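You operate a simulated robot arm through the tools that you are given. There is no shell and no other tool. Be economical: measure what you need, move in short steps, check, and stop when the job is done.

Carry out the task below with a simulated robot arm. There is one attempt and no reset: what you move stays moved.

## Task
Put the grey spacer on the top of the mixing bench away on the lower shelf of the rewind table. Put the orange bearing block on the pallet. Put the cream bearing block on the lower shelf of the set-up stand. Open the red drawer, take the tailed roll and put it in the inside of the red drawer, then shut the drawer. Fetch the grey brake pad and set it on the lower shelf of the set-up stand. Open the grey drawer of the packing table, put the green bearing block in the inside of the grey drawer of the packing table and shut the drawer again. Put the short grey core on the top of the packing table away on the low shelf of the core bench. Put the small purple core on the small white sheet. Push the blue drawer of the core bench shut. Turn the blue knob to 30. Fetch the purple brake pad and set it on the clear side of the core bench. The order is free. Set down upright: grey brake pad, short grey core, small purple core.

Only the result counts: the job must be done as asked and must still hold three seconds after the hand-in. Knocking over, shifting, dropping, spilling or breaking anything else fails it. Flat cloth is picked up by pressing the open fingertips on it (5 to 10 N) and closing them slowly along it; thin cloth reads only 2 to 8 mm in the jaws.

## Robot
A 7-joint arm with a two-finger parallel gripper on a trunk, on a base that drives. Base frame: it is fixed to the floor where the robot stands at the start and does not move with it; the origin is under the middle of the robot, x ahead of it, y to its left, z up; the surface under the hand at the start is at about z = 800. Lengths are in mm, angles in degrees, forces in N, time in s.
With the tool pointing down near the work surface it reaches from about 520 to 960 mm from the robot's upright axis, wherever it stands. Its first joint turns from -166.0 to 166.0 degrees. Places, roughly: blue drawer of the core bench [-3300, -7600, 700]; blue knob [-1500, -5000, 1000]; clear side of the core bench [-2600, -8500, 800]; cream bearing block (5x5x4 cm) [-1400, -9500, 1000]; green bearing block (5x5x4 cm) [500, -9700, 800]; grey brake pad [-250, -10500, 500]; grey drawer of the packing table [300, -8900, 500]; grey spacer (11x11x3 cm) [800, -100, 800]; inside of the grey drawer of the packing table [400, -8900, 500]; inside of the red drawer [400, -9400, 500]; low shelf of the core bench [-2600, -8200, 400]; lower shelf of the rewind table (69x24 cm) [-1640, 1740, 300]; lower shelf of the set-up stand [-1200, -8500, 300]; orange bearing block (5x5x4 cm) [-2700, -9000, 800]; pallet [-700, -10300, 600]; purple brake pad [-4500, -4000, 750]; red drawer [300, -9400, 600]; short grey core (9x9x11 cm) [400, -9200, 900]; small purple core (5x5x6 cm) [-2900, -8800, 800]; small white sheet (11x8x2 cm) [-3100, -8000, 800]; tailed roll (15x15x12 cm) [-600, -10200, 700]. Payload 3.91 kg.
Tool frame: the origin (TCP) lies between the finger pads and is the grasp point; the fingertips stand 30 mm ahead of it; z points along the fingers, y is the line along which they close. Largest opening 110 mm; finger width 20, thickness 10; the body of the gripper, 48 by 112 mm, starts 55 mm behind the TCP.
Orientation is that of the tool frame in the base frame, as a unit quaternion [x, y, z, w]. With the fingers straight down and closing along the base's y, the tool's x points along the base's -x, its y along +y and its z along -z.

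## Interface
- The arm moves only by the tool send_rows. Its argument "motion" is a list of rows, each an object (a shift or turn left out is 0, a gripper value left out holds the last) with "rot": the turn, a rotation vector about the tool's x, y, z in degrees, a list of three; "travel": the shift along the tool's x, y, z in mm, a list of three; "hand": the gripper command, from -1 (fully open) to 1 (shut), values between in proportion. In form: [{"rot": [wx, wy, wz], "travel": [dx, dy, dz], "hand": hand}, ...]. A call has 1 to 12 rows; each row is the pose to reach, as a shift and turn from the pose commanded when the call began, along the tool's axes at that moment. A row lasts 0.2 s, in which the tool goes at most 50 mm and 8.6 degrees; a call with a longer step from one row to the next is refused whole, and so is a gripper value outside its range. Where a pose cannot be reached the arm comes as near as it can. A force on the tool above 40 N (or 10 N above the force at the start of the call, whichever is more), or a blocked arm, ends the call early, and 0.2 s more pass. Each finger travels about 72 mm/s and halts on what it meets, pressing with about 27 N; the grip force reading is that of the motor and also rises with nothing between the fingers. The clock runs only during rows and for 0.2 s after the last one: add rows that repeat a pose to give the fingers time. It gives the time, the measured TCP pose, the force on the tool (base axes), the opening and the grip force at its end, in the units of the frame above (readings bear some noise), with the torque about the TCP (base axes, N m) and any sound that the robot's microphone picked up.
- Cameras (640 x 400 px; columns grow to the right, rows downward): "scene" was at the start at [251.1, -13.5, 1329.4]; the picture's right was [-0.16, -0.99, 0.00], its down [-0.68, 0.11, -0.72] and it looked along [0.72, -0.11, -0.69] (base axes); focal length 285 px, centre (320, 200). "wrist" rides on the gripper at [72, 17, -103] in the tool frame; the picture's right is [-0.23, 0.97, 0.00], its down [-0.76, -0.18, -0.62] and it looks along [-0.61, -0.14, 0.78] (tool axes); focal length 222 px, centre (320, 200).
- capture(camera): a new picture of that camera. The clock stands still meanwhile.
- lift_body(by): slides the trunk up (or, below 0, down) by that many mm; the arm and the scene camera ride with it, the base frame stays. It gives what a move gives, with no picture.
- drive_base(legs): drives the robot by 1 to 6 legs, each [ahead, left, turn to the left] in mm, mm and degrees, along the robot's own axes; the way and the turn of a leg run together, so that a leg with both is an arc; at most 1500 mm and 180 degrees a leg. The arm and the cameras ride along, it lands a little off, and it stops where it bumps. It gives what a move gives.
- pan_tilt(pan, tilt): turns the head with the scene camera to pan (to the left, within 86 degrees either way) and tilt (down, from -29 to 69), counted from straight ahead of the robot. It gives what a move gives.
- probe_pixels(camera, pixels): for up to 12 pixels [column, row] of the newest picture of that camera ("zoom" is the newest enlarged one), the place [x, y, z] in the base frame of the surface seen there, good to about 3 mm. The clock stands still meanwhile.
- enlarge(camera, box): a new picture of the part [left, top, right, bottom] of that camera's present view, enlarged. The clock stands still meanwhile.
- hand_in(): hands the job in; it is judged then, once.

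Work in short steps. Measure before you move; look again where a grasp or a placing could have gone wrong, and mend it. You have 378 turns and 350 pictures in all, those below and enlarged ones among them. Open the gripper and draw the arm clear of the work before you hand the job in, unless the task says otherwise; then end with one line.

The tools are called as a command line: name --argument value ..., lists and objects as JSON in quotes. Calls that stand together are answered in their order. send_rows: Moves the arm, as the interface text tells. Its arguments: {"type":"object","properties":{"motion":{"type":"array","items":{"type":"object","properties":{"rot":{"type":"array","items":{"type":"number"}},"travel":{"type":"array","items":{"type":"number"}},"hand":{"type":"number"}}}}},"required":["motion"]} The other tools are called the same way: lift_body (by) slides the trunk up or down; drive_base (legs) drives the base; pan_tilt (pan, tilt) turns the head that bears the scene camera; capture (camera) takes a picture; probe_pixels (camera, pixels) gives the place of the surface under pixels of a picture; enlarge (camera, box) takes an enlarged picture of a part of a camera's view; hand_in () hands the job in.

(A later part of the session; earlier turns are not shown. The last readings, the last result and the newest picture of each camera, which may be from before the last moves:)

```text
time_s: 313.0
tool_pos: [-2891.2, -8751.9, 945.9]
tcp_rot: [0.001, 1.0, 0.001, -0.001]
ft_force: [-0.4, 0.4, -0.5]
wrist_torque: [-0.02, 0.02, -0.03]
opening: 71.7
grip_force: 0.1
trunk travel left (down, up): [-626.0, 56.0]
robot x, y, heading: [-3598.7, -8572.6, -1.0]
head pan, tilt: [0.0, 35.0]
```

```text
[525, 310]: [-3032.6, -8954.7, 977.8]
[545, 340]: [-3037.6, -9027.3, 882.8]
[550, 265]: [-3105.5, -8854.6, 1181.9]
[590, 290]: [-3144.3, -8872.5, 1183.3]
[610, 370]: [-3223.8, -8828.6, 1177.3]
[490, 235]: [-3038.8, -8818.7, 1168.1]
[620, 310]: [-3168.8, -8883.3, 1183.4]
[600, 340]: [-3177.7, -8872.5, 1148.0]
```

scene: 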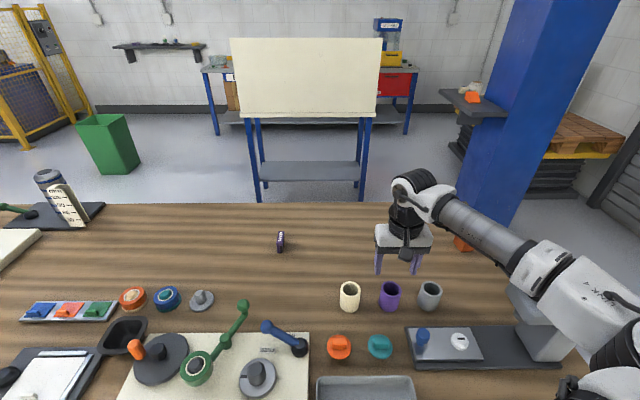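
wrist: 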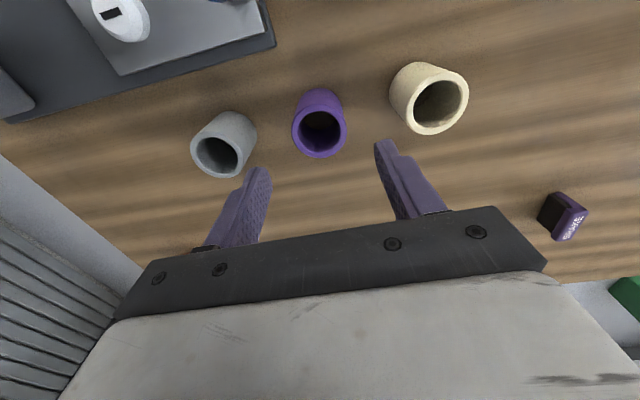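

Better: ~100 mm lateral and higher. I lower onto the core and close.

send_rows --motion '[{"travel": [3, 2, 30]}, {"travel": [3, 2, 60]}, {"travel": [3, 2, 85]}, {"travel": [3, 2, 100]}, {"travel": [3, 2, 106]}, {"travel": [3, 2, 106], "hand": 0.2}, {"travel": [3, 2, 106], "hand": 1}, {"travel": [3, 2, 106], "hand": 1}, {"travel": [3, 2, 106], "hand": 1}]'

capture --camera "wrist"

```text
time_s: 315.0
tool_pos: [-2897.2, -8748.9, 841.9]
tcp_rot: [0.002, 1.0, -0.001, 0.0]
ft_force: [0.0, 0.0, 0.3]
wrist_torque: [-0.03, 0.0, 0.02]
opening: 49.2
grip_force: 26.8
trunk travel left (down, up): [-626.0, 56.0]
robot x, y, heading: [-3596.0, -8569.8, -0.7]
head pan, tilt: [0.0, 35.0]
```

```text
251 pictures are left
```

wrist: 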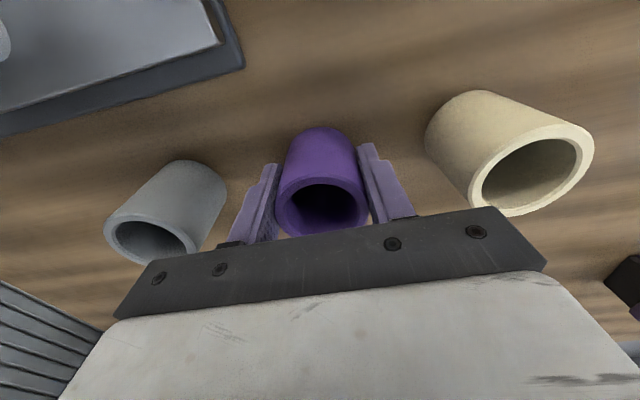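

Gripped at 49 mm. Lift, back off the base and move north to the white sheet, then measure it.

send_rows --motion '[{"travel": [0, 0, -40]}, {"travel": [0, 0, -85]}, {"travel": [0, 30, -130]}, {"travel": [20, 70, -170]}, {"travel": [40, 110, -200]}, {"travel": [60, 140, -200]}, {"travel": [60, 140, -200]}]'

drive_base --legs '[[-200, 0, 0.7], [0, 560, 0]]'

capture --camera "scene"

capture --camera "wrist"

```text
refused: row 3 steps farther than a row can; nothing moved
```

```text
time_s: 316.1
tool_pos: [-2962.7, -8745.3, 843.9]
tcp_rot: [-0.004, 1.0, 0.001, 0.015]
ft_force: [1.6, -1.3, -0.2]
wrist_torque: [-0.03, -0.03, 0.05]
opening: 49.1
grip_force: 27.1
trunk travel left (down, up): [-626.0, 56.0]
robot x, y, heading: [-3671.0, -8566.7, -0.5]
head pan, tilt: [0.0, 35.0]
stopped in leg 1: the force on the tool passed its limit at 112 N (the readings are from after the stop); the commanded pose is now the measured one
```

```text
250 pictures are left
```

scene: 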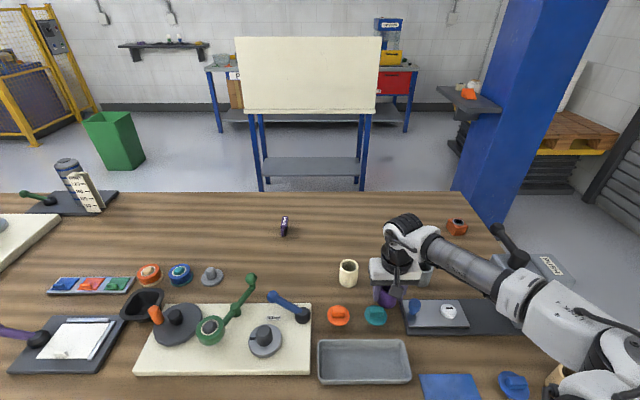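

```text
249 pictures are left
```

wrist: 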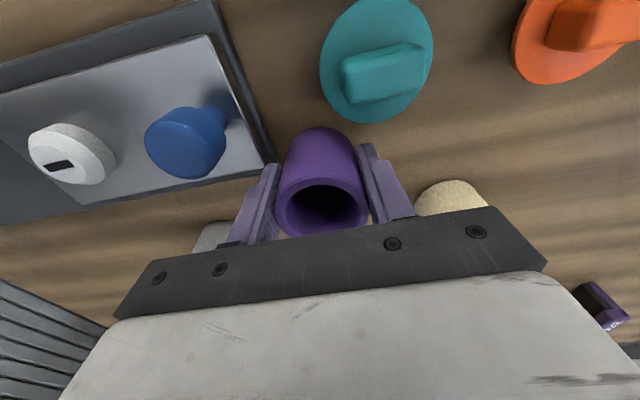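

A refused row let the drive drag the core ~65 mm back, and it stopped at 112 N against something. I must check whether the plate with the blue knob moved: its corner was at about (−2971,−8780) before.

enlarge --camera "scene" --box '[320, 230, 560, 380]'

probe_pixels --camera "wrist" --pixels '[[210, 38], [258, 172], [262, 150], [272, 160], [210, 5], [70, 155], [185, 145], [385, 75], [375, 20]]'

probe_pixels --camera "scene" --pixels '[[405, 302], [406, 333], [415, 305], [450, 311], [376, 313], [349, 265], [426, 272], [383, 298], [520, 333], [470, 303]]'

```text
2.67 times, centred on (440, 305) of scene
```

zoom: 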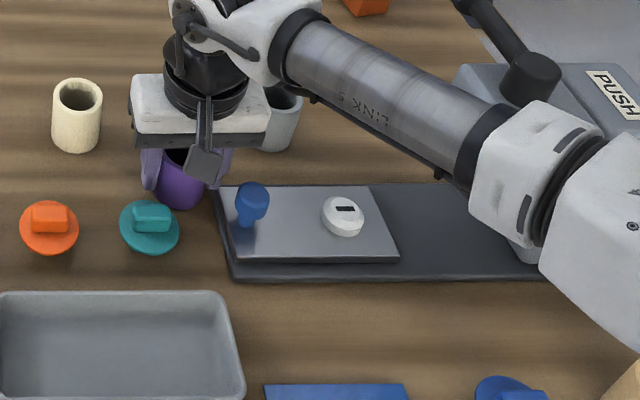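

```text
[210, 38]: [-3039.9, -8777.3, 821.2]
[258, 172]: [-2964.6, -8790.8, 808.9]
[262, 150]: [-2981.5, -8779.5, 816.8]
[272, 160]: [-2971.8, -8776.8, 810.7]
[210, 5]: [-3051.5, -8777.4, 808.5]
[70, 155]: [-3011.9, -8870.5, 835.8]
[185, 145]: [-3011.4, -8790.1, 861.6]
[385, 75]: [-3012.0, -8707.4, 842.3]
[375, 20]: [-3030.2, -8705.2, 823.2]
```

```text
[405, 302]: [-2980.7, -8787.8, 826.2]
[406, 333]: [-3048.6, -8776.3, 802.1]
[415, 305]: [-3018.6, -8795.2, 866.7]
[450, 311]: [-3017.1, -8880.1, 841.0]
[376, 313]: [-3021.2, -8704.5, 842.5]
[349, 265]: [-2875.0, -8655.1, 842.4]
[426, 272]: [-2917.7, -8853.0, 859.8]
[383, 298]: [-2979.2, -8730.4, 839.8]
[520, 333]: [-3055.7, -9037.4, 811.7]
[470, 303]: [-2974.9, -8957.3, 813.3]
```

The plate corner is still at about (−2972,−8777) and the teal knob unchanged; nothing visibly moved. I now lift the core straight up in short steps.

send_rows --motion '[{"travel": [0, 0, -25]}, {"travel": [0, 0, -60]}, {"travel": [0, 0, -100]}, {"travel": [0, 0, -140]}, {"travel": [0, 0, -180]}, {"travel": [0, 0, -180]}]'

```text
time_s: 317.5
tool_pos: [-2969.8, -8746.2, 1022.6]
tcp_rot: [-0.003, 1.0, 0.001, 0.015]
ft_force: [0.6, -0.3, -2.2]
wrist_torque: [-0.01, 0.06, -0.03]
opening: 49.3
grip_force: 27.3
trunk travel left (down, up): [-626.0, 56.0]
robot x, y, heading: [-3670.7, -8567.3, -0.4]
head pan, tilt: [0.0, 35.0]
```

capture --camera "wrist"

enlarge --camera "scene" --box '[320, 230, 560, 380]'

enlarge --camera "scene" --box '[0, 290, 180, 400]'

```text
247 pictures are left
```

wrist: 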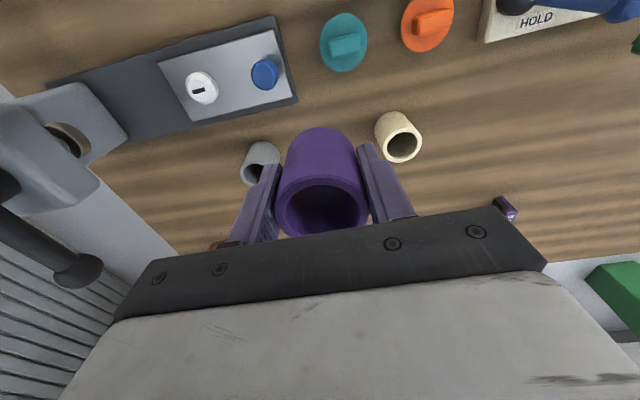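

```text
2.67 times, centred on (440, 305) of scene
```

zoom: 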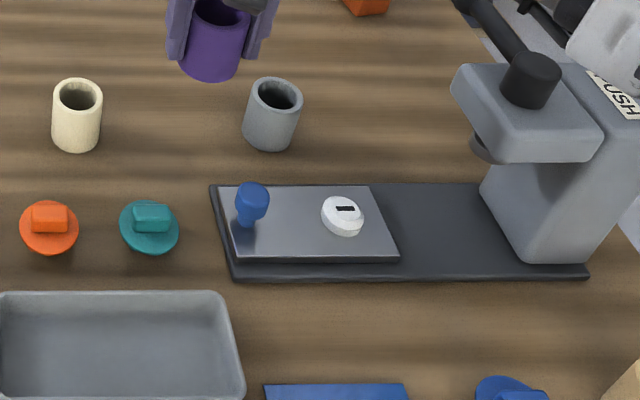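

```text
3.56 times, centred on (90, 345) of scene
```

zoom: 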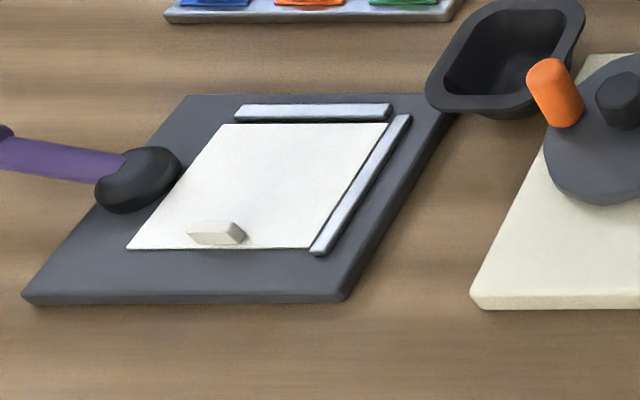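

The plate looks undisturbed. The sheet lies at zoom (260,185) with an eraser at its near edge. I probe the sheet.

probe_pixels --camera "zoom" --pixels '[[230, 130], [380, 130], [310, 243], [140, 245], [215, 228], [240, 238], [285, 175], [315, 112], [365, 180], [150, 175], [20, 150], [545, 90]]'

```text
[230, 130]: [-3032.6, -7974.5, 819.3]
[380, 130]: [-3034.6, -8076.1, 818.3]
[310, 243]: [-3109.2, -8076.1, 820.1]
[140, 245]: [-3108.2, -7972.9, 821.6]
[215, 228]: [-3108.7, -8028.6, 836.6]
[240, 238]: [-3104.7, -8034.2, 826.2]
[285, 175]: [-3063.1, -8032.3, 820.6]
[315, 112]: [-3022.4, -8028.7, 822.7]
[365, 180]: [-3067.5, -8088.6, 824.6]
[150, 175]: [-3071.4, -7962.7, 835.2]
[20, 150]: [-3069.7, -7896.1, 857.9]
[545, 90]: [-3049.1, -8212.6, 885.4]
```

Sheet spans x −3032…−3109, y −7973…−8077 at z≈820; target core centre (−3058,−8026). I strafe north 720 mm.

drive_base --legs '[[0, 720, 0.4]]'

capture --camera "scene"

```text
time_s: 323.5
tool_pos: [-2966.7, -8028.6, 1022.1]
tcp_rot: [-0.009, 1.0, 0.001, 0.015]
ft_force: [0.3, 0.1, 0.5]
wrist_torque: [0.02, 0.02, 0.01]
opening: 49.1
grip_force: 26.5
trunk travel left (down, up): [-626.0, 56.0]
robot x, y, heading: [-3671.9, -7858.0, 0.0]
head pan, tilt: [0.0, 35.0]
```

```text
244 pictures are left
```

scene: 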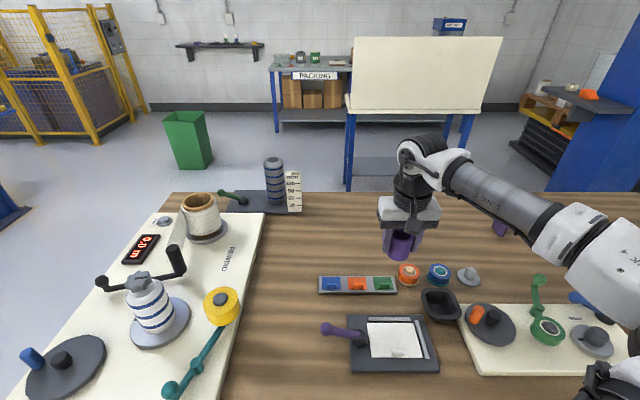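

I level the tool, move it back over the sheet and down to z≈900.

send_rows --motion '[{"travel": [40, 1, 5], "rot": [0, 1.7, 0.9]}, {"travel": [80, 2, 20], "rot": [0, 1.7, 0.9]}, {"travel": [91, 2, 60], "rot": [0, 1.7, 0.9]}, {"travel": [91, 2, 95], "rot": [0, 1.7, 0.9]}, {"travel": [91, 2, 120], "rot": [0, 1.7, 0.9]}, {"travel": [91, 2, 120], "rot": [0, 1.7, 0.9]}]'

capture --camera "wrist"

capture --camera "scene"

```text
time_s: 324.9
tool_pos: [-3055.1, -8027.2, 898.5]
tcp_rot: [0.0, 1.0, 0.001, 0.001]
ft_force: [-0.6, 0.8, -0.4]
wrist_torque: [0.03, -0.01, -0.01]
opening: 49.2
grip_force: 27.1
trunk travel left (down, up): [-626.0, 56.0]
robot x, y, heading: [-3671.5, -7861.7, 0.1]
head pan, tilt: [0.0, 35.0]
```

```text
243 pictures are left
```

wrist: 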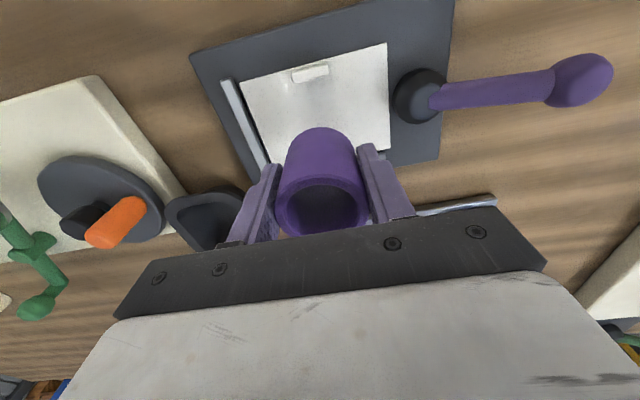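

```text
242 pictures are left
```

scene: 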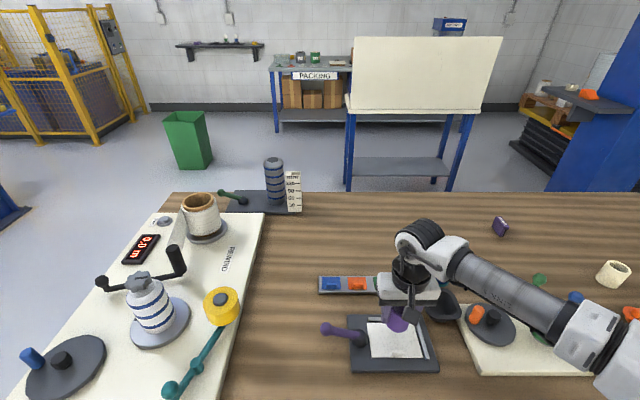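

Core is above the sheet. Lower slowly to contact.

send_rows --motion '[{"travel": [2, 0, 15]}, {"travel": [3, 0, 28]}, {"travel": [3, 0, 34]}, {"travel": [3, 0, 37]}, {"travel": [3, 0, 39]}, {"travel": [3, 0, 41]}, {"travel": [3, 0, 41]}]'

capture --camera "wrist"

```text
time_s: 326.5
tool_pos: [-3058.0, -8027.6, 858.9]
tcp_rot: [0.0, 1.0, 0.0, 0.001]
ft_force: [1.0, -0.4, 2.7]
wrist_torque: [-0.05, -0.07, -0.01]
opening: 49.3
grip_force: 27.5
trunk travel left (down, up): [-626.0, 56.0]
robot x, y, heading: [-3672.8, -7860.4, 0.3]
head pan, tilt: [0.0, 35.0]
```

```text
241 pictures are left
```

wrist: 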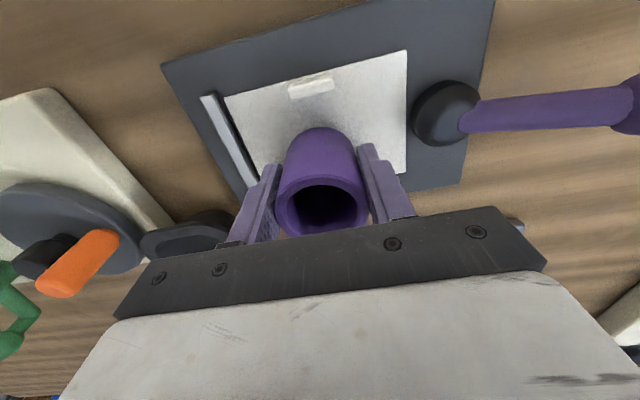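

Contact begins (2.7 N). Open to ~66 mm and rise.

send_rows --motion '[{"travel": [0, 0, 0.5], "hand": 0.5}, {"hand": -0.1}, {"hand": -0.2}, {"hand": -0.2}, {"travel": [0, 0, -35]}, {"travel": [0, 0, -80]}, {"travel": [0, 0, -125]}, {"travel": [0, 0, -170]}, {"travel": [0, 0, -170]}]'

capture --camera "scene"

capture --camera "wrist"

```text
time_s: 328.5
tool_pos: [-3058.2, -8028.2, 1030.8]
tcp_rot: [-0.001, 1.0, 0.001, 0.0]
ft_force: [0.0, -0.4, 0.0]
wrist_torque: [0.0, 0.0, 0.0]
opening: 66.0
grip_force: 0.0
trunk travel left (down, up): [-626.0, 56.0]
robot x, y, heading: [-3674.5, -7858.1, 0.1]
head pan, tilt: [0.0, 35.0]
```

```text
240 pictures are left
```

scene: 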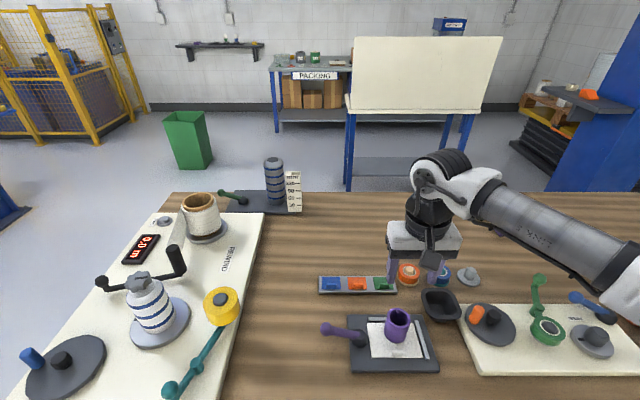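

```text
239 pictures are left
```

wrist: 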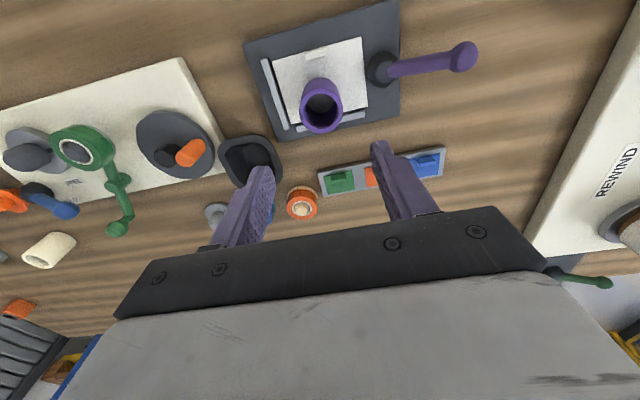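

The purple core stands on the sheet. Next the drawer: I back off the base by 400 mm and move level with it.

drive_base --legs '[[-400, 0, 0], [0, 330, 0]]'

pan_tilt --pan -10 --tilt 45

capture --camera "scene"

```text
time_s: 333.7
tool_pos: [-3461.1, -7695.7, 1029.8]
tcp_rot: [-0.005, 1.0, 0.001, 0.0]
ft_force: [0.1, 0.0, -0.2]
wrist_torque: [0.02, 0.01, 0.0]
opening: 65.9
grip_force: 0.1
trunk travel left (down, up): [-626.0, 56.0]
robot x, y, heading: [-4080.5, -7532.4, 0.7]
head pan, tilt: [0.0, 35.0]
```

```text
time_s: 334.4
tool_pos: [-3461.6, -7697.5, 1030.5]
tcp_rot: [-0.006, 1.0, 0.001, -0.001]
ft_force: [-0.1, -0.2, 0.0]
wrist_torque: [-0.03, -0.04, -0.01]
opening: 65.9
grip_force: 0.1
trunk travel left (down, up): [-626.0, 56.0]
robot x, y, heading: [-4078.9, -7535.0, 0.6]
head pan, tilt: [-10.0, 45.0]
```

```text
238 pictures are left
```

scene: 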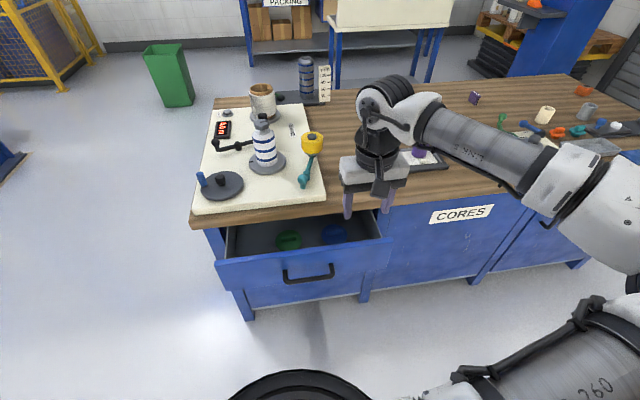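

I probe the drawer front, its edge and handle.

probe_pixels --camera "scene" --pixels '[[308, 258], [250, 285], [308, 266], [308, 279], [285, 275], [220, 270], [388, 248], [305, 295], [305, 215], [335, 280], [240, 225]]'

```text
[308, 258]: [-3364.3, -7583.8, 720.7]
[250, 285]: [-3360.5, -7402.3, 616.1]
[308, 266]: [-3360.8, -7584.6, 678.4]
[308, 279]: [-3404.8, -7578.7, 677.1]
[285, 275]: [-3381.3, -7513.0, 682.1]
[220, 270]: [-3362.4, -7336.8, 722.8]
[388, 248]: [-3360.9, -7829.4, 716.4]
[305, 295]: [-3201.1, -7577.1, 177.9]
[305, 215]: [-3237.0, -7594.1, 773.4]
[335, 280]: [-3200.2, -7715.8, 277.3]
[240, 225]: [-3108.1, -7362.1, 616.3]
```

Drawer front x=−3362, y −7335…−7830, top z 723; handle at z 677. I'll push at z≈708 above the handle with the tool pitched 60° and the fingers closed. First lower the trunk.

lift_body --by -200

send_rows --motion '[{"travel": [10, 14, 0], "rot": [0, -7.5, 0], "hand": 0.6}, {"travel": [20, 28, 0], "rot": [0, -15, 0], "hand": 1}, {"travel": [20, 42, 0], "rot": [0, -22.5, 0]}, {"travel": [20, 56, 0], "rot": [0, -30, 0]}, {"travel": [20, 70, 0], "rot": [0, -37.5, 0]}, {"travel": [20, 84, 0], "rot": [0, -45, 0]}, {"travel": [20, 98, 0], "rot": [0, -52.5, 0]}, {"travel": [20, 112, 0], "rot": [0, -60, 0]}, {"travel": [20, 112, 0], "rot": [0, -60, 0]}]'

```text
time_s: 336.6
tool_pos: [-3462.5, -7695.8, 829.0]
tcp_rot: [-0.006, 1.0, 0.001, 0.001]
ft_force: [0.2, 0.5, 0.0]
wrist_torque: [0.0, 0.0, 0.03]
opening: 66.0
grip_force: 0.0
trunk travel left (down, up): [-426.0, 256.0]
robot x, y, heading: [-4078.7, -7533.6, 0.6]
head pan, tilt: [-10.0, 45.0]
```

```text
time_s: 338.6
tool_pos: [-3402.1, -7610.9, 846.7]
tcp_rot: [-0.004, 0.866, 0.003, 0.499]
ft_force: [-0.5, 0.1, 0.2]
wrist_torque: [-0.01, -0.03, -0.02]
opening: 0.0
grip_force: 26.9
out of reach, approached as far as the arm can: row 5, 6, 7, 8, 9
trunk travel left (down, up): [-426.0, 256.0]
robot x, y, heading: [-4079.5, -7531.4, 0.6]
head pan, tilt: [-10.0, 45.0]
```

Pitched 60° with fingers shut. I back the base 70 mm and lower the trunk 124 mm to push height.

drive_base --legs '[[-70, 0, 0]]'

lift_body --by -124

capture --camera "scene"

```text
time_s: 339.6
tool_pos: [-3472.6, -7611.8, 846.2]
tcp_rot: [-0.005, 0.866, 0.004, 0.5]
ft_force: [0.3, -0.7, 0.1]
wrist_torque: [-0.03, -0.02, 0.01]
opening: 0.0
grip_force: 27.5
trunk travel left (down, up): [-426.0, 256.0]
robot x, y, heading: [-4148.4, -7531.6, 0.4]
head pan, tilt: [-10.0, 45.0]
```

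```text
time_s: 341.2
tool_pos: [-3472.7, -7610.9, 722.6]
tcp_rot: [-0.004, 0.866, 0.004, 0.501]
ft_force: [0.1, 0.6, 0.3]
wrist_torque: [0.02, 0.04, 0.0]
opening: 0.1
grip_force: 26.2
trunk travel left (down, up): [-302.0, 380.0]
robot x, y, heading: [-4150.2, -7533.2, 0.9]
head pan, tilt: [-10.0, 45.0]
```

```text
237 pictures are left
```

scene: 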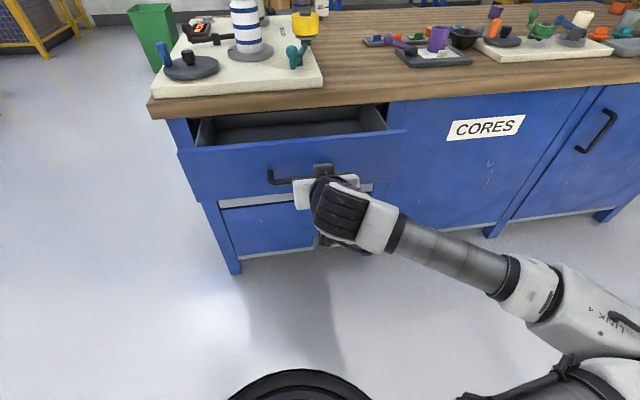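

Move forward to contact and push gently.

send_rows --motion '[{"travel": [-18, 0, 31]}, {"travel": [-36, 0, 62]}, {"travel": [-45, 0, 78]}, {"travel": [-53, 0, 92]}, {"travel": [-61, 0, 106]}, {"travel": [-69, 0, 120]}, {"travel": [-77, 0, 134]}, {"travel": [-85, 0, 147]}, {"travel": [-93, 0, 161]}, {"travel": [-100, 0, 173]}, {"travel": [-106, 0, 184]}, {"travel": [-106, 0, 184]}]'

capture --camera "scene"

```text
time_s: 343.8
tool_pos: [-3259.5, -7609.3, 721.3]
tcp_rot: [-0.004, 0.866, 0.004, 0.5]
ft_force: [0.0, -0.3, 0.4]
wrist_torque: [0.01, 0.0, -0.02]
opening: 0.0
grip_force: 27.1
trunk travel left (down, up): [-302.0, 380.0]
robot x, y, heading: [-4143.3, -7533.1, 0.5]
head pan, tilt: [-10.0, 45.0]
```

```text
236 pictures are left
```

scene: 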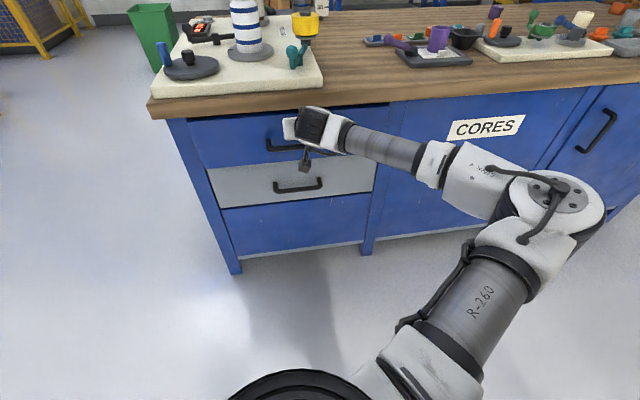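

Almost closed, with no resistance yet. Push on in small steps until it stops.

send_rows --motion '[{"travel": [-4, 0, 7]}, {"travel": [-8, 0, 14]}, {"travel": [-11, 0, 19]}, {"travel": [-14, 0, 24]}, {"travel": [-17, 0, 29]}, {"travel": [-17, 0, 29]}]'

enlarge --camera "scene" --box '[140, 80, 420, 270]'

probe_pixels --camera "scene" --pixels '[[230, 145], [240, 180], [240, 225], [372, 130], [420, 180], [180, 180]]'

```text
time_s: 344.7
tool_pos: [-3239.4, -7608.7, 721.4]
tcp_rot: [-0.005, 0.867, 0.004, 0.498]
ft_force: [-14.7, -0.8, 7.1]
wrist_torque: [0.0, -0.09, -0.06]
opening: 0.3
grip_force: 26.8
trunk travel left (down, up): [-302.0, 380.0]
robot x, y, heading: [-4149.5, -7534.8, 0.7]
head pan, tilt: [-10.0, 45.0]
stopped in row 4: the force on the tool passed its limit at 53 N (the readings are from after the stop); the commanded pose is now the measured one
```

```text
2.11 times, centred on (280, 175) of scene
```

zoom: 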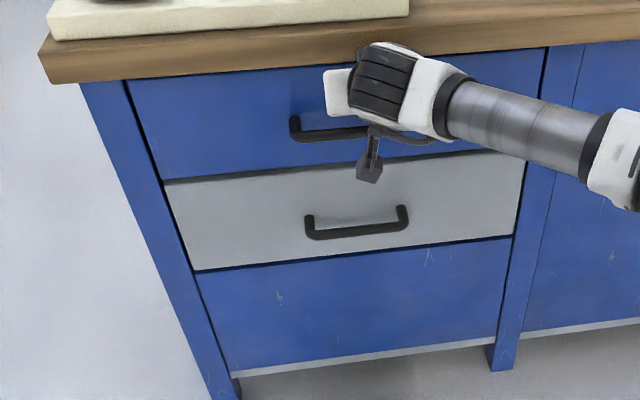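

```text
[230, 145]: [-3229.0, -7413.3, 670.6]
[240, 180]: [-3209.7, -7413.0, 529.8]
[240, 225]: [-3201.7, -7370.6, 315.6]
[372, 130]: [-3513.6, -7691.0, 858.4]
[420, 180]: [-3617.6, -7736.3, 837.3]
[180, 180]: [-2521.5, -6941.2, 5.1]
```

The drawer is flush. I withdraw the hand, bring the tool upright and raise the trunk.

send_rows --motion '[{"travel": [22, 0, -38]}, {"travel": [45, 0, -78]}, {"travel": [68, 0, -118]}, {"travel": [80, 0, -138]}, {"travel": [80, 0, -138]}]'

lift_body --by 324

send_rows --motion '[{"rot": [0, 8, 0]}, {"rot": [0, 16, 0]}, {"rot": [0, 24, 0]}, {"rot": [0, 32, 0]}, {"rot": [0, 40, 0]}, {"rot": [0, 48, 0]}, {"rot": [0, 56, 0]}, {"rot": [0, 60, 0]}, {"rot": [0, 60, 0]}]'

capture --camera "scene"

```text
time_s: 345.9
tool_pos: [-3398.3, -7611.4, 720.4]
tcp_rot: [-0.004, 0.868, 0.004, 0.496]
ft_force: [-0.1, -0.5, 0.1]
wrist_torque: [0.03, 0.02, 0.03]
opening: 0.1
grip_force: 26.8
trunk travel left (down, up): [-302.0, 380.0]
robot x, y, heading: [-4147.4, -7532.7, 0.6]
head pan, tilt: [-10.0, 45.0]
```

```text
time_s: 349.1
tool_pos: [-3397.4, -7612.1, 1045.2]
tcp_rot: [-0.004, 0.868, 0.003, 0.497]
ft_force: [0.5, -0.6, 0.1]
wrist_torque: [0.0, 0.01, -0.02]
opening: 0.0
grip_force: 26.9
trunk travel left (down, up): [-626.0, 56.0]
robot x, y, heading: [-4149.6, -7533.1, 0.7]
head pan, tilt: [-10.0, 45.0]
```

```text
time_s: 351.1
tool_pos: [-3398.3, -7611.9, 1044.5]
tcp_rot: [-0.006, 1.0, 0.002, -0.006]
ft_force: [-0.1, 0.4, -0.3]
wrist_torque: [-0.03, -0.01, 0.0]
opening: 0.1
grip_force: 26.3
trunk travel left (down, up): [-626.0, 56.0]
robot x, y, heading: [-4147.2, -7533.7, 0.8]
head pan, tilt: [-10.0, 45.0]
```

```text
234 pictures are left
```

scene: 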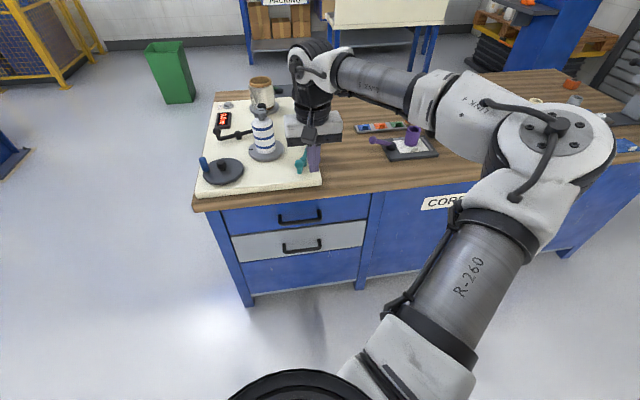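

Drawer shut flush. I fold the arm and drive north then east around the bench.

send_rows --motion '[{"travel": [40, 0, 0], "hand": 0}, {"travel": [80, 0, 0], "hand": -0.5}, {"travel": [120, 0, 0]}, {"travel": [160, 0, 0]}, {"travel": [180, 0, 0]}, {"travel": [180, 0, 0]}]'

drive_base --legs '[[0, 820, -0.8], [1200, 0, 0], [1100, 0, 0], [0, 0, 170]]'

pan_tilt --pan 60 --tilt 25

capture --camera "scene"

```text
time_s: 352.5
tool_pos: [-3575.4, -7614.3, 1045.9]
tcp_rot: [-0.006, 1.0, 0.0, -0.004]
ft_force: [0.0, -1.2, 0.6]
wrist_torque: [0.03, -0.02, 0.04]
opening: 82.6
grip_force: 0.0
trunk travel left (down, up): [-626.0, 56.0]
robot x, y, heading: [-4148.5, -7531.4, 1.0]
head pan, tilt: [-10.0, 45.0]
```

```text
time_s: 377.0
tool_pos: [-2418.2, -6499.4, 1046.1]
tcp_rot: [0.993, -0.115, 0.004, 0.002]
ft_force: [0.1, 0.6, -0.8]
wrist_torque: [0.01, 0.01, -0.01]
opening: 82.4
grip_force: 0.0
trunk travel left (down, up): [-626.0, 56.0]
robot x, y, heading: [-1881.1, -6718.8, 166.7]
head pan, tilt: [-10.0, 45.0]
```

```text
time_s: 378.4
tool_pos: [-2417.9, -6498.2, 1046.5]
tcp_rot: [0.993, -0.115, 0.004, 0.001]
ft_force: [0.6, -0.1, 0.3]
wrist_torque: [-0.01, -0.02, -0.01]
opening: 82.5
grip_force: 0.1
trunk travel left (down, up): [-626.0, 56.0]
robot x, y, heading: [-1880.9, -6710.8, 166.7]
head pan, tilt: [60.0, 25.0]
```

```text
233 pictures are left
```

scene: 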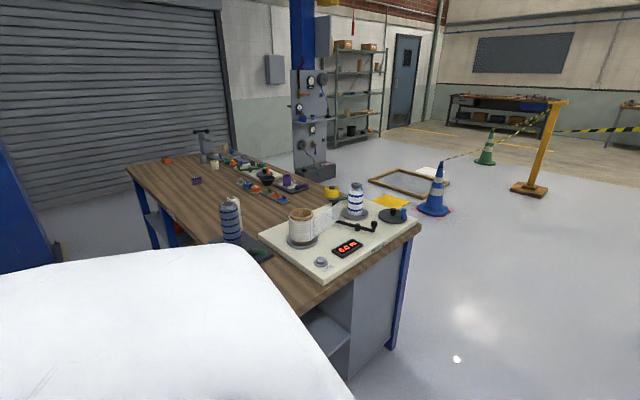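

I turn to face −y to see the passage between bench and set-up stand.

drive_base --legs '[[0, 0, 103]]'

pan_tilt --pan 0 --tilt 20

capture --camera "scene"

```text
time_s: 383.3
tool_pos: [-1973.6, -7286.8, 1045.5]
tcp_rot: [0.709, 0.705, 0.004, -0.001]
ft_force: [0.1, 0.4, -0.7]
wrist_torque: [-0.02, -0.01, 0.0]
opening: 82.5
grip_force: 0.1
trunk travel left (down, up): [-626.0, 56.0]
robot x, y, heading: [-1887.7, -6714.5, -90.5]
head pan, tilt: [60.0, 25.0]
```

```text
time_s: 384.6
tool_pos: [-1974.3, -7287.2, 1046.1]
tcp_rot: [0.71, 0.704, 0.004, -0.002]
ft_force: [0.1, -0.1, -0.1]
wrist_torque: [0.0, -0.03, -0.01]
opening: 82.4
grip_force: 0.1
trunk travel left (down, up): [-626.0, 56.0]
robot x, y, heading: [-1878.7, -6718.1, -90.4]
head pan, tilt: [0.0, 20.0]
```

```text
232 pictures are left
```

scene: 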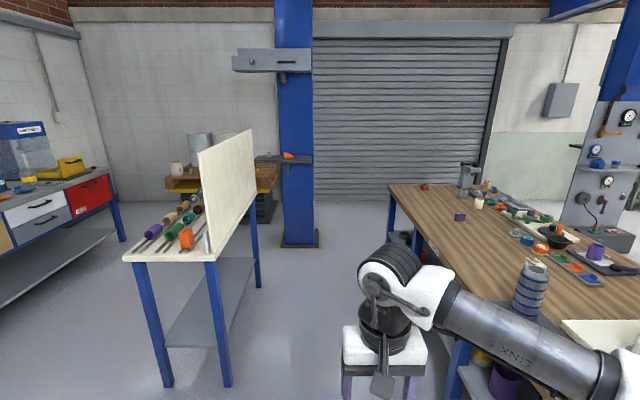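

I probe the stand's legs and shelf, the column, and the packing table.

probe_pixels --camera "scene" --pixels '[[228, 380], [257, 283], [165, 380], [200, 320], [225, 290], [300, 243], [285, 157], [95, 190], [35, 210], [120, 238], [392, 238], [460, 380]]'

enlarge --camera "scene" --box '[0, 110, 320, 310]'

```text
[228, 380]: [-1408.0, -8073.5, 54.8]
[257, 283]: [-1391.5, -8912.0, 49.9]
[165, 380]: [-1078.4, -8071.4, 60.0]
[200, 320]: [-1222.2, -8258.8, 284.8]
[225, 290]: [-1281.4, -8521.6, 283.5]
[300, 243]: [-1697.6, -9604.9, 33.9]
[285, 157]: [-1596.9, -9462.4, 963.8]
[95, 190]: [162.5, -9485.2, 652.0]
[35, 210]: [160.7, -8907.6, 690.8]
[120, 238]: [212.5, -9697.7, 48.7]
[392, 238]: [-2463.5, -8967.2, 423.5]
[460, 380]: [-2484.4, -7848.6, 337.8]
```

```text
2.00 times, centred on (160, 210) of scene
```

zoom: 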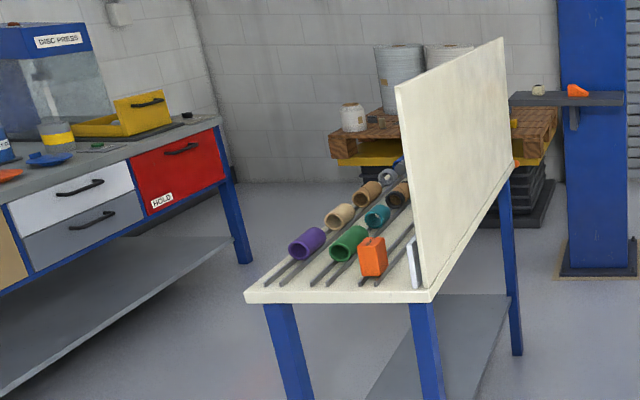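

Corridor x −2450…−1408 is free. I drive to y≈−8700 and turn to face the bench (−x).

drive_base --legs '[[1000, -20, 0.4], [980, -20, 0], [0, 0, -90]]'

pan_tilt --pan 10 --tilt 40

capture --camera "scene"

```text
time_s: 398.5
tool_pos: [-2474.3, -8625.0, 1047.8]
tcp_rot: [1.0, 0.002, 0.005, 0.001]
ft_force: [-0.2, -0.5, 0.3]
wrist_torque: [-0.01, 0.0, -0.02]
opening: 82.6
grip_force: 0.1
trunk travel left (down, up): [-626.0, 56.0]
robot x, y, heading: [-1903.4, -8709.3, -179.9]
head pan, tilt: [0.0, 20.0]
```

```text
time_s: 399.3
tool_pos: [-2474.1, -8624.7, 1046.8]
tcp_rot: [1.0, 0.003, 0.004, 0.0]
ft_force: [-0.1, 0.2, 0.7]
wrist_torque: [-0.03, 0.01, 0.0]
opening: 82.4
grip_force: 0.0
trunk travel left (down, up): [-626.0, 56.0]
robot x, y, heading: [-1903.7, -8710.5, -179.7]
head pan, tilt: [10.0, 40.0]
```

```text
230 pictures are left
```

scene: 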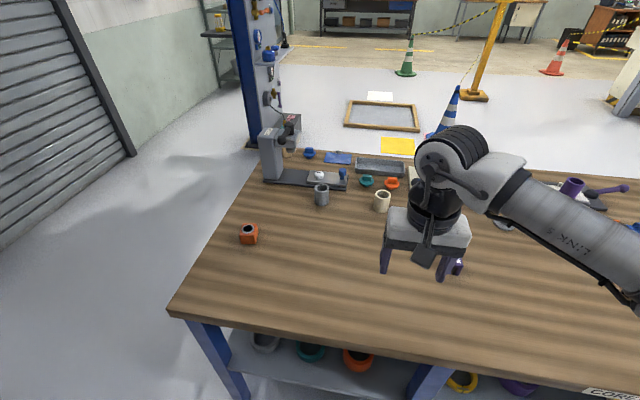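

The orange block is at (249,234). Enlarge and probe its faces.

enlarge --camera "scene" --box '[219, 212, 283, 252]'

probe_pixels --camera "scene" --pixels '[[241, 231], [257, 230], [250, 226], [249, 234], [243, 240], [254, 239], [240, 240], [230, 300]]'

```text
10.00 times, centred on (251, 232) of scene
```

zoom: 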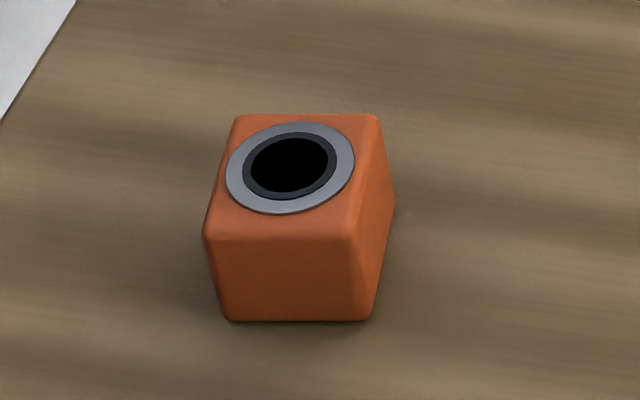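

```text
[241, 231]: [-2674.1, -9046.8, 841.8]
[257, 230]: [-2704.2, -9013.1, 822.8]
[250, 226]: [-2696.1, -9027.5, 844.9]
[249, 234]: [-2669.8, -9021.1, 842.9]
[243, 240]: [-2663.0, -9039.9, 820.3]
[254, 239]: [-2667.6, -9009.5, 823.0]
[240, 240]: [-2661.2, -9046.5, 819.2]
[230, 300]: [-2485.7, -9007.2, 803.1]
```

Block centre ≈(−2689,−9030), top 845, yaw ~8.6°. I strafe left 300 mm.

drive_base --legs '[[0, 320, 0]]'

send_rows --motion '[{"travel": [-40, 15, 0], "rot": [0, 0, -3]}, {"travel": [-80, 30, 15], "rot": [0, 0, -6]}, {"travel": [-120, 45, 35], "rot": [0, 0, -8.6]}, {"travel": [-160, 60, 60], "rot": [0, 0, -8.6]}, {"travel": [-195, 75, 80], "rot": [0, 0, -8.6]}, {"travel": [-212, 82, 110], "rot": [0, 0, -8.6]}, {"travel": [-212, 82, 110], "rot": [0, 0, -8.6]}]'

capture --camera "wrist"

```text
time_s: 402.4
tool_pos: [-2473.5, -8939.4, 1045.6]
tcp_rot: [1.0, 0.001, 0.004, 0.001]
ft_force: [0.8, -0.8, 0.2]
wrist_torque: [0.05, -0.04, 0.0]
opening: 82.2
grip_force: 0.1
trunk travel left (down, up): [-626.0, 56.0]
robot x, y, heading: [-1902.4, -9027.1, -179.7]
head pan, tilt: [10.0, 40.0]
```

```text
time_s: 404.0
tool_pos: [-2685.9, -9022.0, 930.4]
tcp_rot: [0.997, 0.077, 0.003, 0.002]
ft_force: [-0.5, -0.2, 0.1]
wrist_torque: [0.0, 0.03, -0.03]
opening: 82.5
grip_force: 0.1
trunk travel left (down, up): [-626.0, 56.0]
robot x, y, heading: [-1901.1, -9027.2, -179.6]
head pan, tilt: [10.0, 40.0]
```

```text
228 pictures are left
```

wrist: 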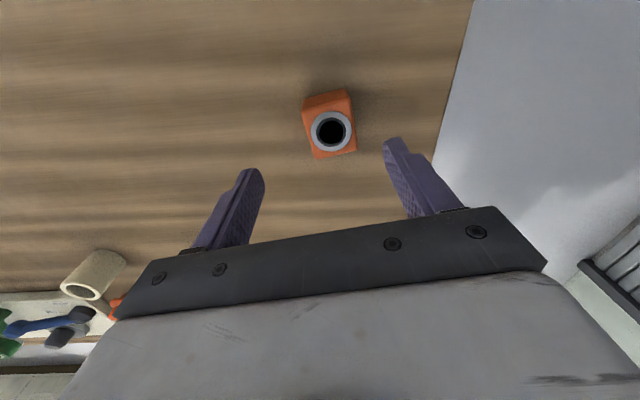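

Alignment in yaw looks right. I probe the block's top in the wrist view.

probe_pixels --camera "wrist" --pixels '[[315, 125], [347, 118], [318, 150], [352, 146], [331, 114], [331, 148]]'

```text
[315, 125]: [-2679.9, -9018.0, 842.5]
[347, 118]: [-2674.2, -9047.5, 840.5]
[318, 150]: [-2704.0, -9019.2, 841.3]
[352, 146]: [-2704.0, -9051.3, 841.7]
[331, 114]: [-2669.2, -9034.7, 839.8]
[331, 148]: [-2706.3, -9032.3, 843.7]
```

Centre (−2689,−9033). Descend and close.

send_rows --motion '[{"travel": [-4.6, 10.4, 20]}, {"travel": [-4.6, 10.4, 50]}, {"travel": [-4.6, 10.4, 75]}, {"travel": [-4.6, 10.4, 90]}, {"travel": [-4.6, 10.4, 92]}, {"travel": [-4.6, 10.4, 92], "hand": 0}, {"travel": [-4.6, 10.4, 92], "hand": 1}, {"travel": [-4.6, 10.4, 92], "hand": 1}, {"travel": [-4.6, 10.4, 92], "hand": 1}]'

```text
time_s: 406.0
tool_pos: [-2687.2, -9033.7, 842.7]
tcp_rot: [0.997, 0.076, 0.005, 0.002]
ft_force: [0.2, 0.7, 0.0]
wrist_torque: [0.12, -0.03, 0.02]
opening: 44.1
grip_force: 26.6
trunk travel left (down, up): [-626.0, 56.0]
robot x, y, heading: [-1900.0, -9026.2, -180.0]
head pan, tilt: [10.0, 40.0]
```

Gripped at 44 mm. Lift 200 mm and pull back in short steps.

send_rows --motion '[{"travel": [0, 0, -35]}, {"travel": [0, 0, -75]}, {"travel": [0, 0, -115]}, {"travel": [10, 0, -155]}, {"travel": [40, -10, -185]}, {"travel": [75, -20, -205]}, {"travel": [115, -30, -210]}, {"travel": [155, -40, -210]}, {"travel": [195, -50, -210]}, {"travel": [195, -50, -210]}]'

capture --camera "wrist"

```text
time_s: 408.2
tool_pos: [-2503.6, -8951.8, 1052.8]
tcp_rot: [0.997, 0.076, 0.004, 0.002]
ft_force: [-0.8, -0.1, -3.3]
wrist_torque: [0.01, -0.01, 0.03]
opening: 44.1
grip_force: 26.6
trunk travel left (down, up): [-626.0, 56.0]
robot x, y, heading: [-1904.0, -9024.7, -179.6]
head pan, tilt: [10.0, 40.0]
```

```text
227 pictures are left
```

wrist: 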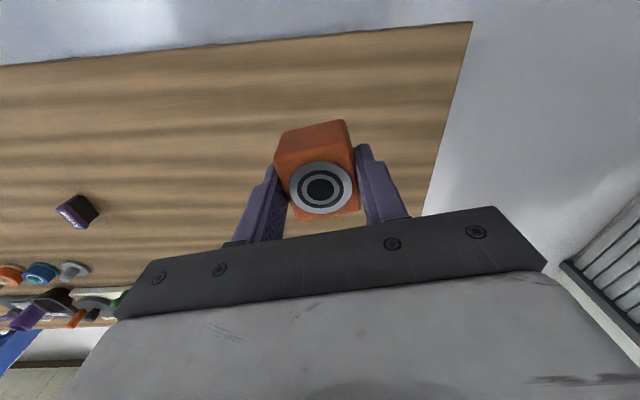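

Block held. The gap south of the stand is too narrow, so I go around its north end: face −y, back up, then east, then south.

drive_base --legs '[[0, 0, 89.6], [-1000, 0, 0], [-590, 0, 0], [0, 0, 90], [1430, 0, 0], [0, 0, -90]]'

pan_tilt --pan 0 --tilt 20

capture --camera "scene"

```text
time_s: 434.9
tool_pos: [-519.9, -8035.8, 1053.3]
tcp_rot: [0.668, 0.744, 0.004, -0.002]
ft_force: [-0.1, -0.2, -3.8]
wrist_torque: [0.04, -0.01, -0.02]
opening: 44.1
grip_force: 27.2
trunk travel left (down, up): [-626.0, 56.0]
robot x, y, heading: [-417.4, -7440.4, -92.4]
head pan, tilt: [10.0, 40.0]
```

```text
time_s: 435.7
tool_pos: [-520.6, -8035.3, 1051.4]
tcp_rot: [0.668, 0.744, 0.004, -0.002]
ft_force: [0.3, -0.8, -4.1]
wrist_torque: [-0.01, 0.03, 0.01]
opening: 44.0
grip_force: 27.4
trunk travel left (down, up): [-626.0, 56.0]
robot x, y, heading: [-417.1, -7439.0, -92.2]
head pan, tilt: [0.0, 20.0]
```

```text
226 pictures are left
```

scene: 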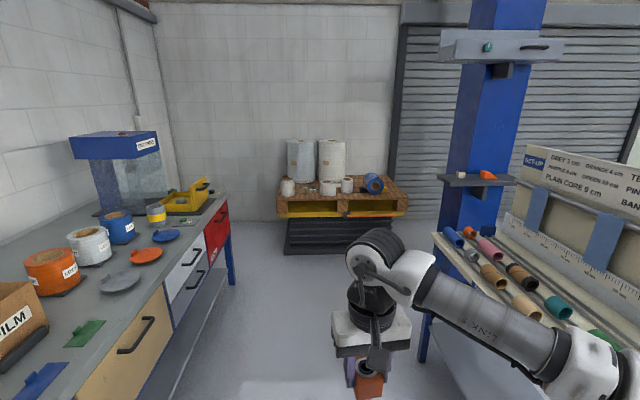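

The pallet is straight ahead at (340,200), the blue roll at (373,183). I drive 1650 mm closer and look.

drive_base --legs '[[850, -20, 2.2], [800, 0, 0]]'

pan_tilt --pan 0 --tilt 35

capture --camera "scene"

```text
time_s: 444.1
tool_pos: [-562.4, -9684.4, 1051.9]
tcp_rot: [0.659, 0.752, 0.005, -0.002]
ft_force: [-0.4, 1.5, -4.1]
wrist_torque: [0.03, -0.03, -0.01]
opening: 43.7
grip_force: 26.9
trunk travel left (down, up): [-626.0, 56.0]
robot x, y, heading: [-472.8, -9083.5, -90.9]
head pan, tilt: [0.0, 20.0]
```

```text
time_s: 444.9
tool_pos: [-562.7, -9684.3, 1052.4]
tcp_rot: [0.659, 0.752, 0.004, -0.003]
ft_force: [0.2, -0.7, -4.1]
wrist_torque: [0.01, -0.02, 0.02]
opening: 44.0
grip_force: 26.6
trunk travel left (down, up): [-626.0, 56.0]
robot x, y, heading: [-477.2, -9081.2, -91.2]
head pan, tilt: [0.0, 35.0]
```

```text
225 pictures are left
```

scene: 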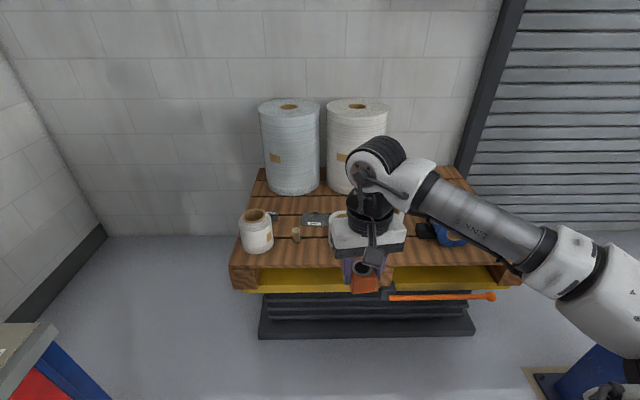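

I enlarge and probe the pallet deck and its items.

enlarge --camera "scene" --box '[220, 150, 500, 330]'

probe_pixels --camera "scene" --pixels '[[255, 265], [300, 262], [296, 235], [315, 219], [257, 215], [292, 105], [440, 205], [330, 285], [440, 296], [490, 297], [385, 300], [450, 250]]'

```text
2.22 times, centred on (360, 240) of scene
```

zoom: 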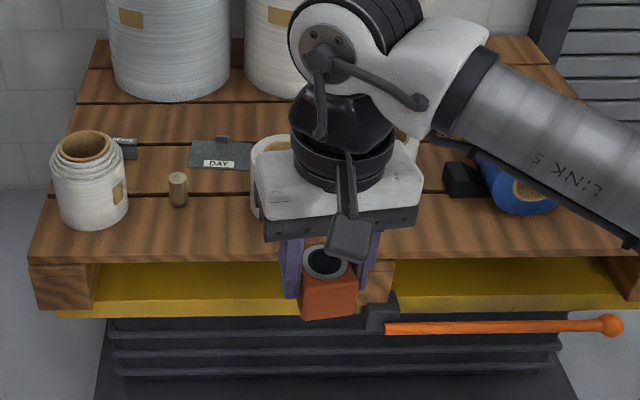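

```text
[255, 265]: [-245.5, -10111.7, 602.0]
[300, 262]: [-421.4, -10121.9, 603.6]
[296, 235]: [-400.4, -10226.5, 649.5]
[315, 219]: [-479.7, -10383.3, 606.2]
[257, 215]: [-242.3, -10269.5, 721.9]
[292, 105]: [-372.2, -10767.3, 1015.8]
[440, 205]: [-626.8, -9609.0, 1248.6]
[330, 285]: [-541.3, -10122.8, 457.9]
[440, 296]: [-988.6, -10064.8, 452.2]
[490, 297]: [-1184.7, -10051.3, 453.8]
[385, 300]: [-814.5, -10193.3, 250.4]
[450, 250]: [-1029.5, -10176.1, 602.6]
```

I look with the wrist camera and from a panned scene view for a free place on the deck.

capture --camera "wrist"

```text
223 pictures are left
```

wrist: 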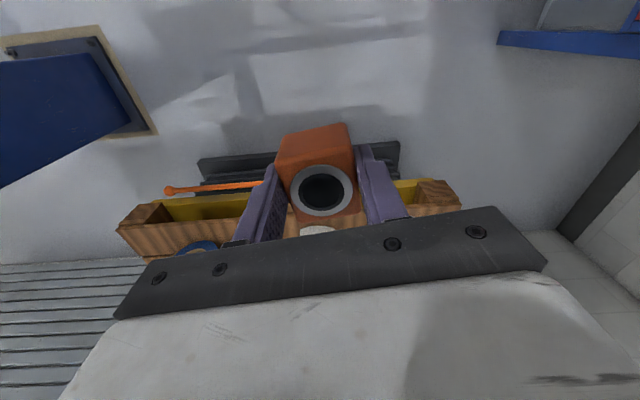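

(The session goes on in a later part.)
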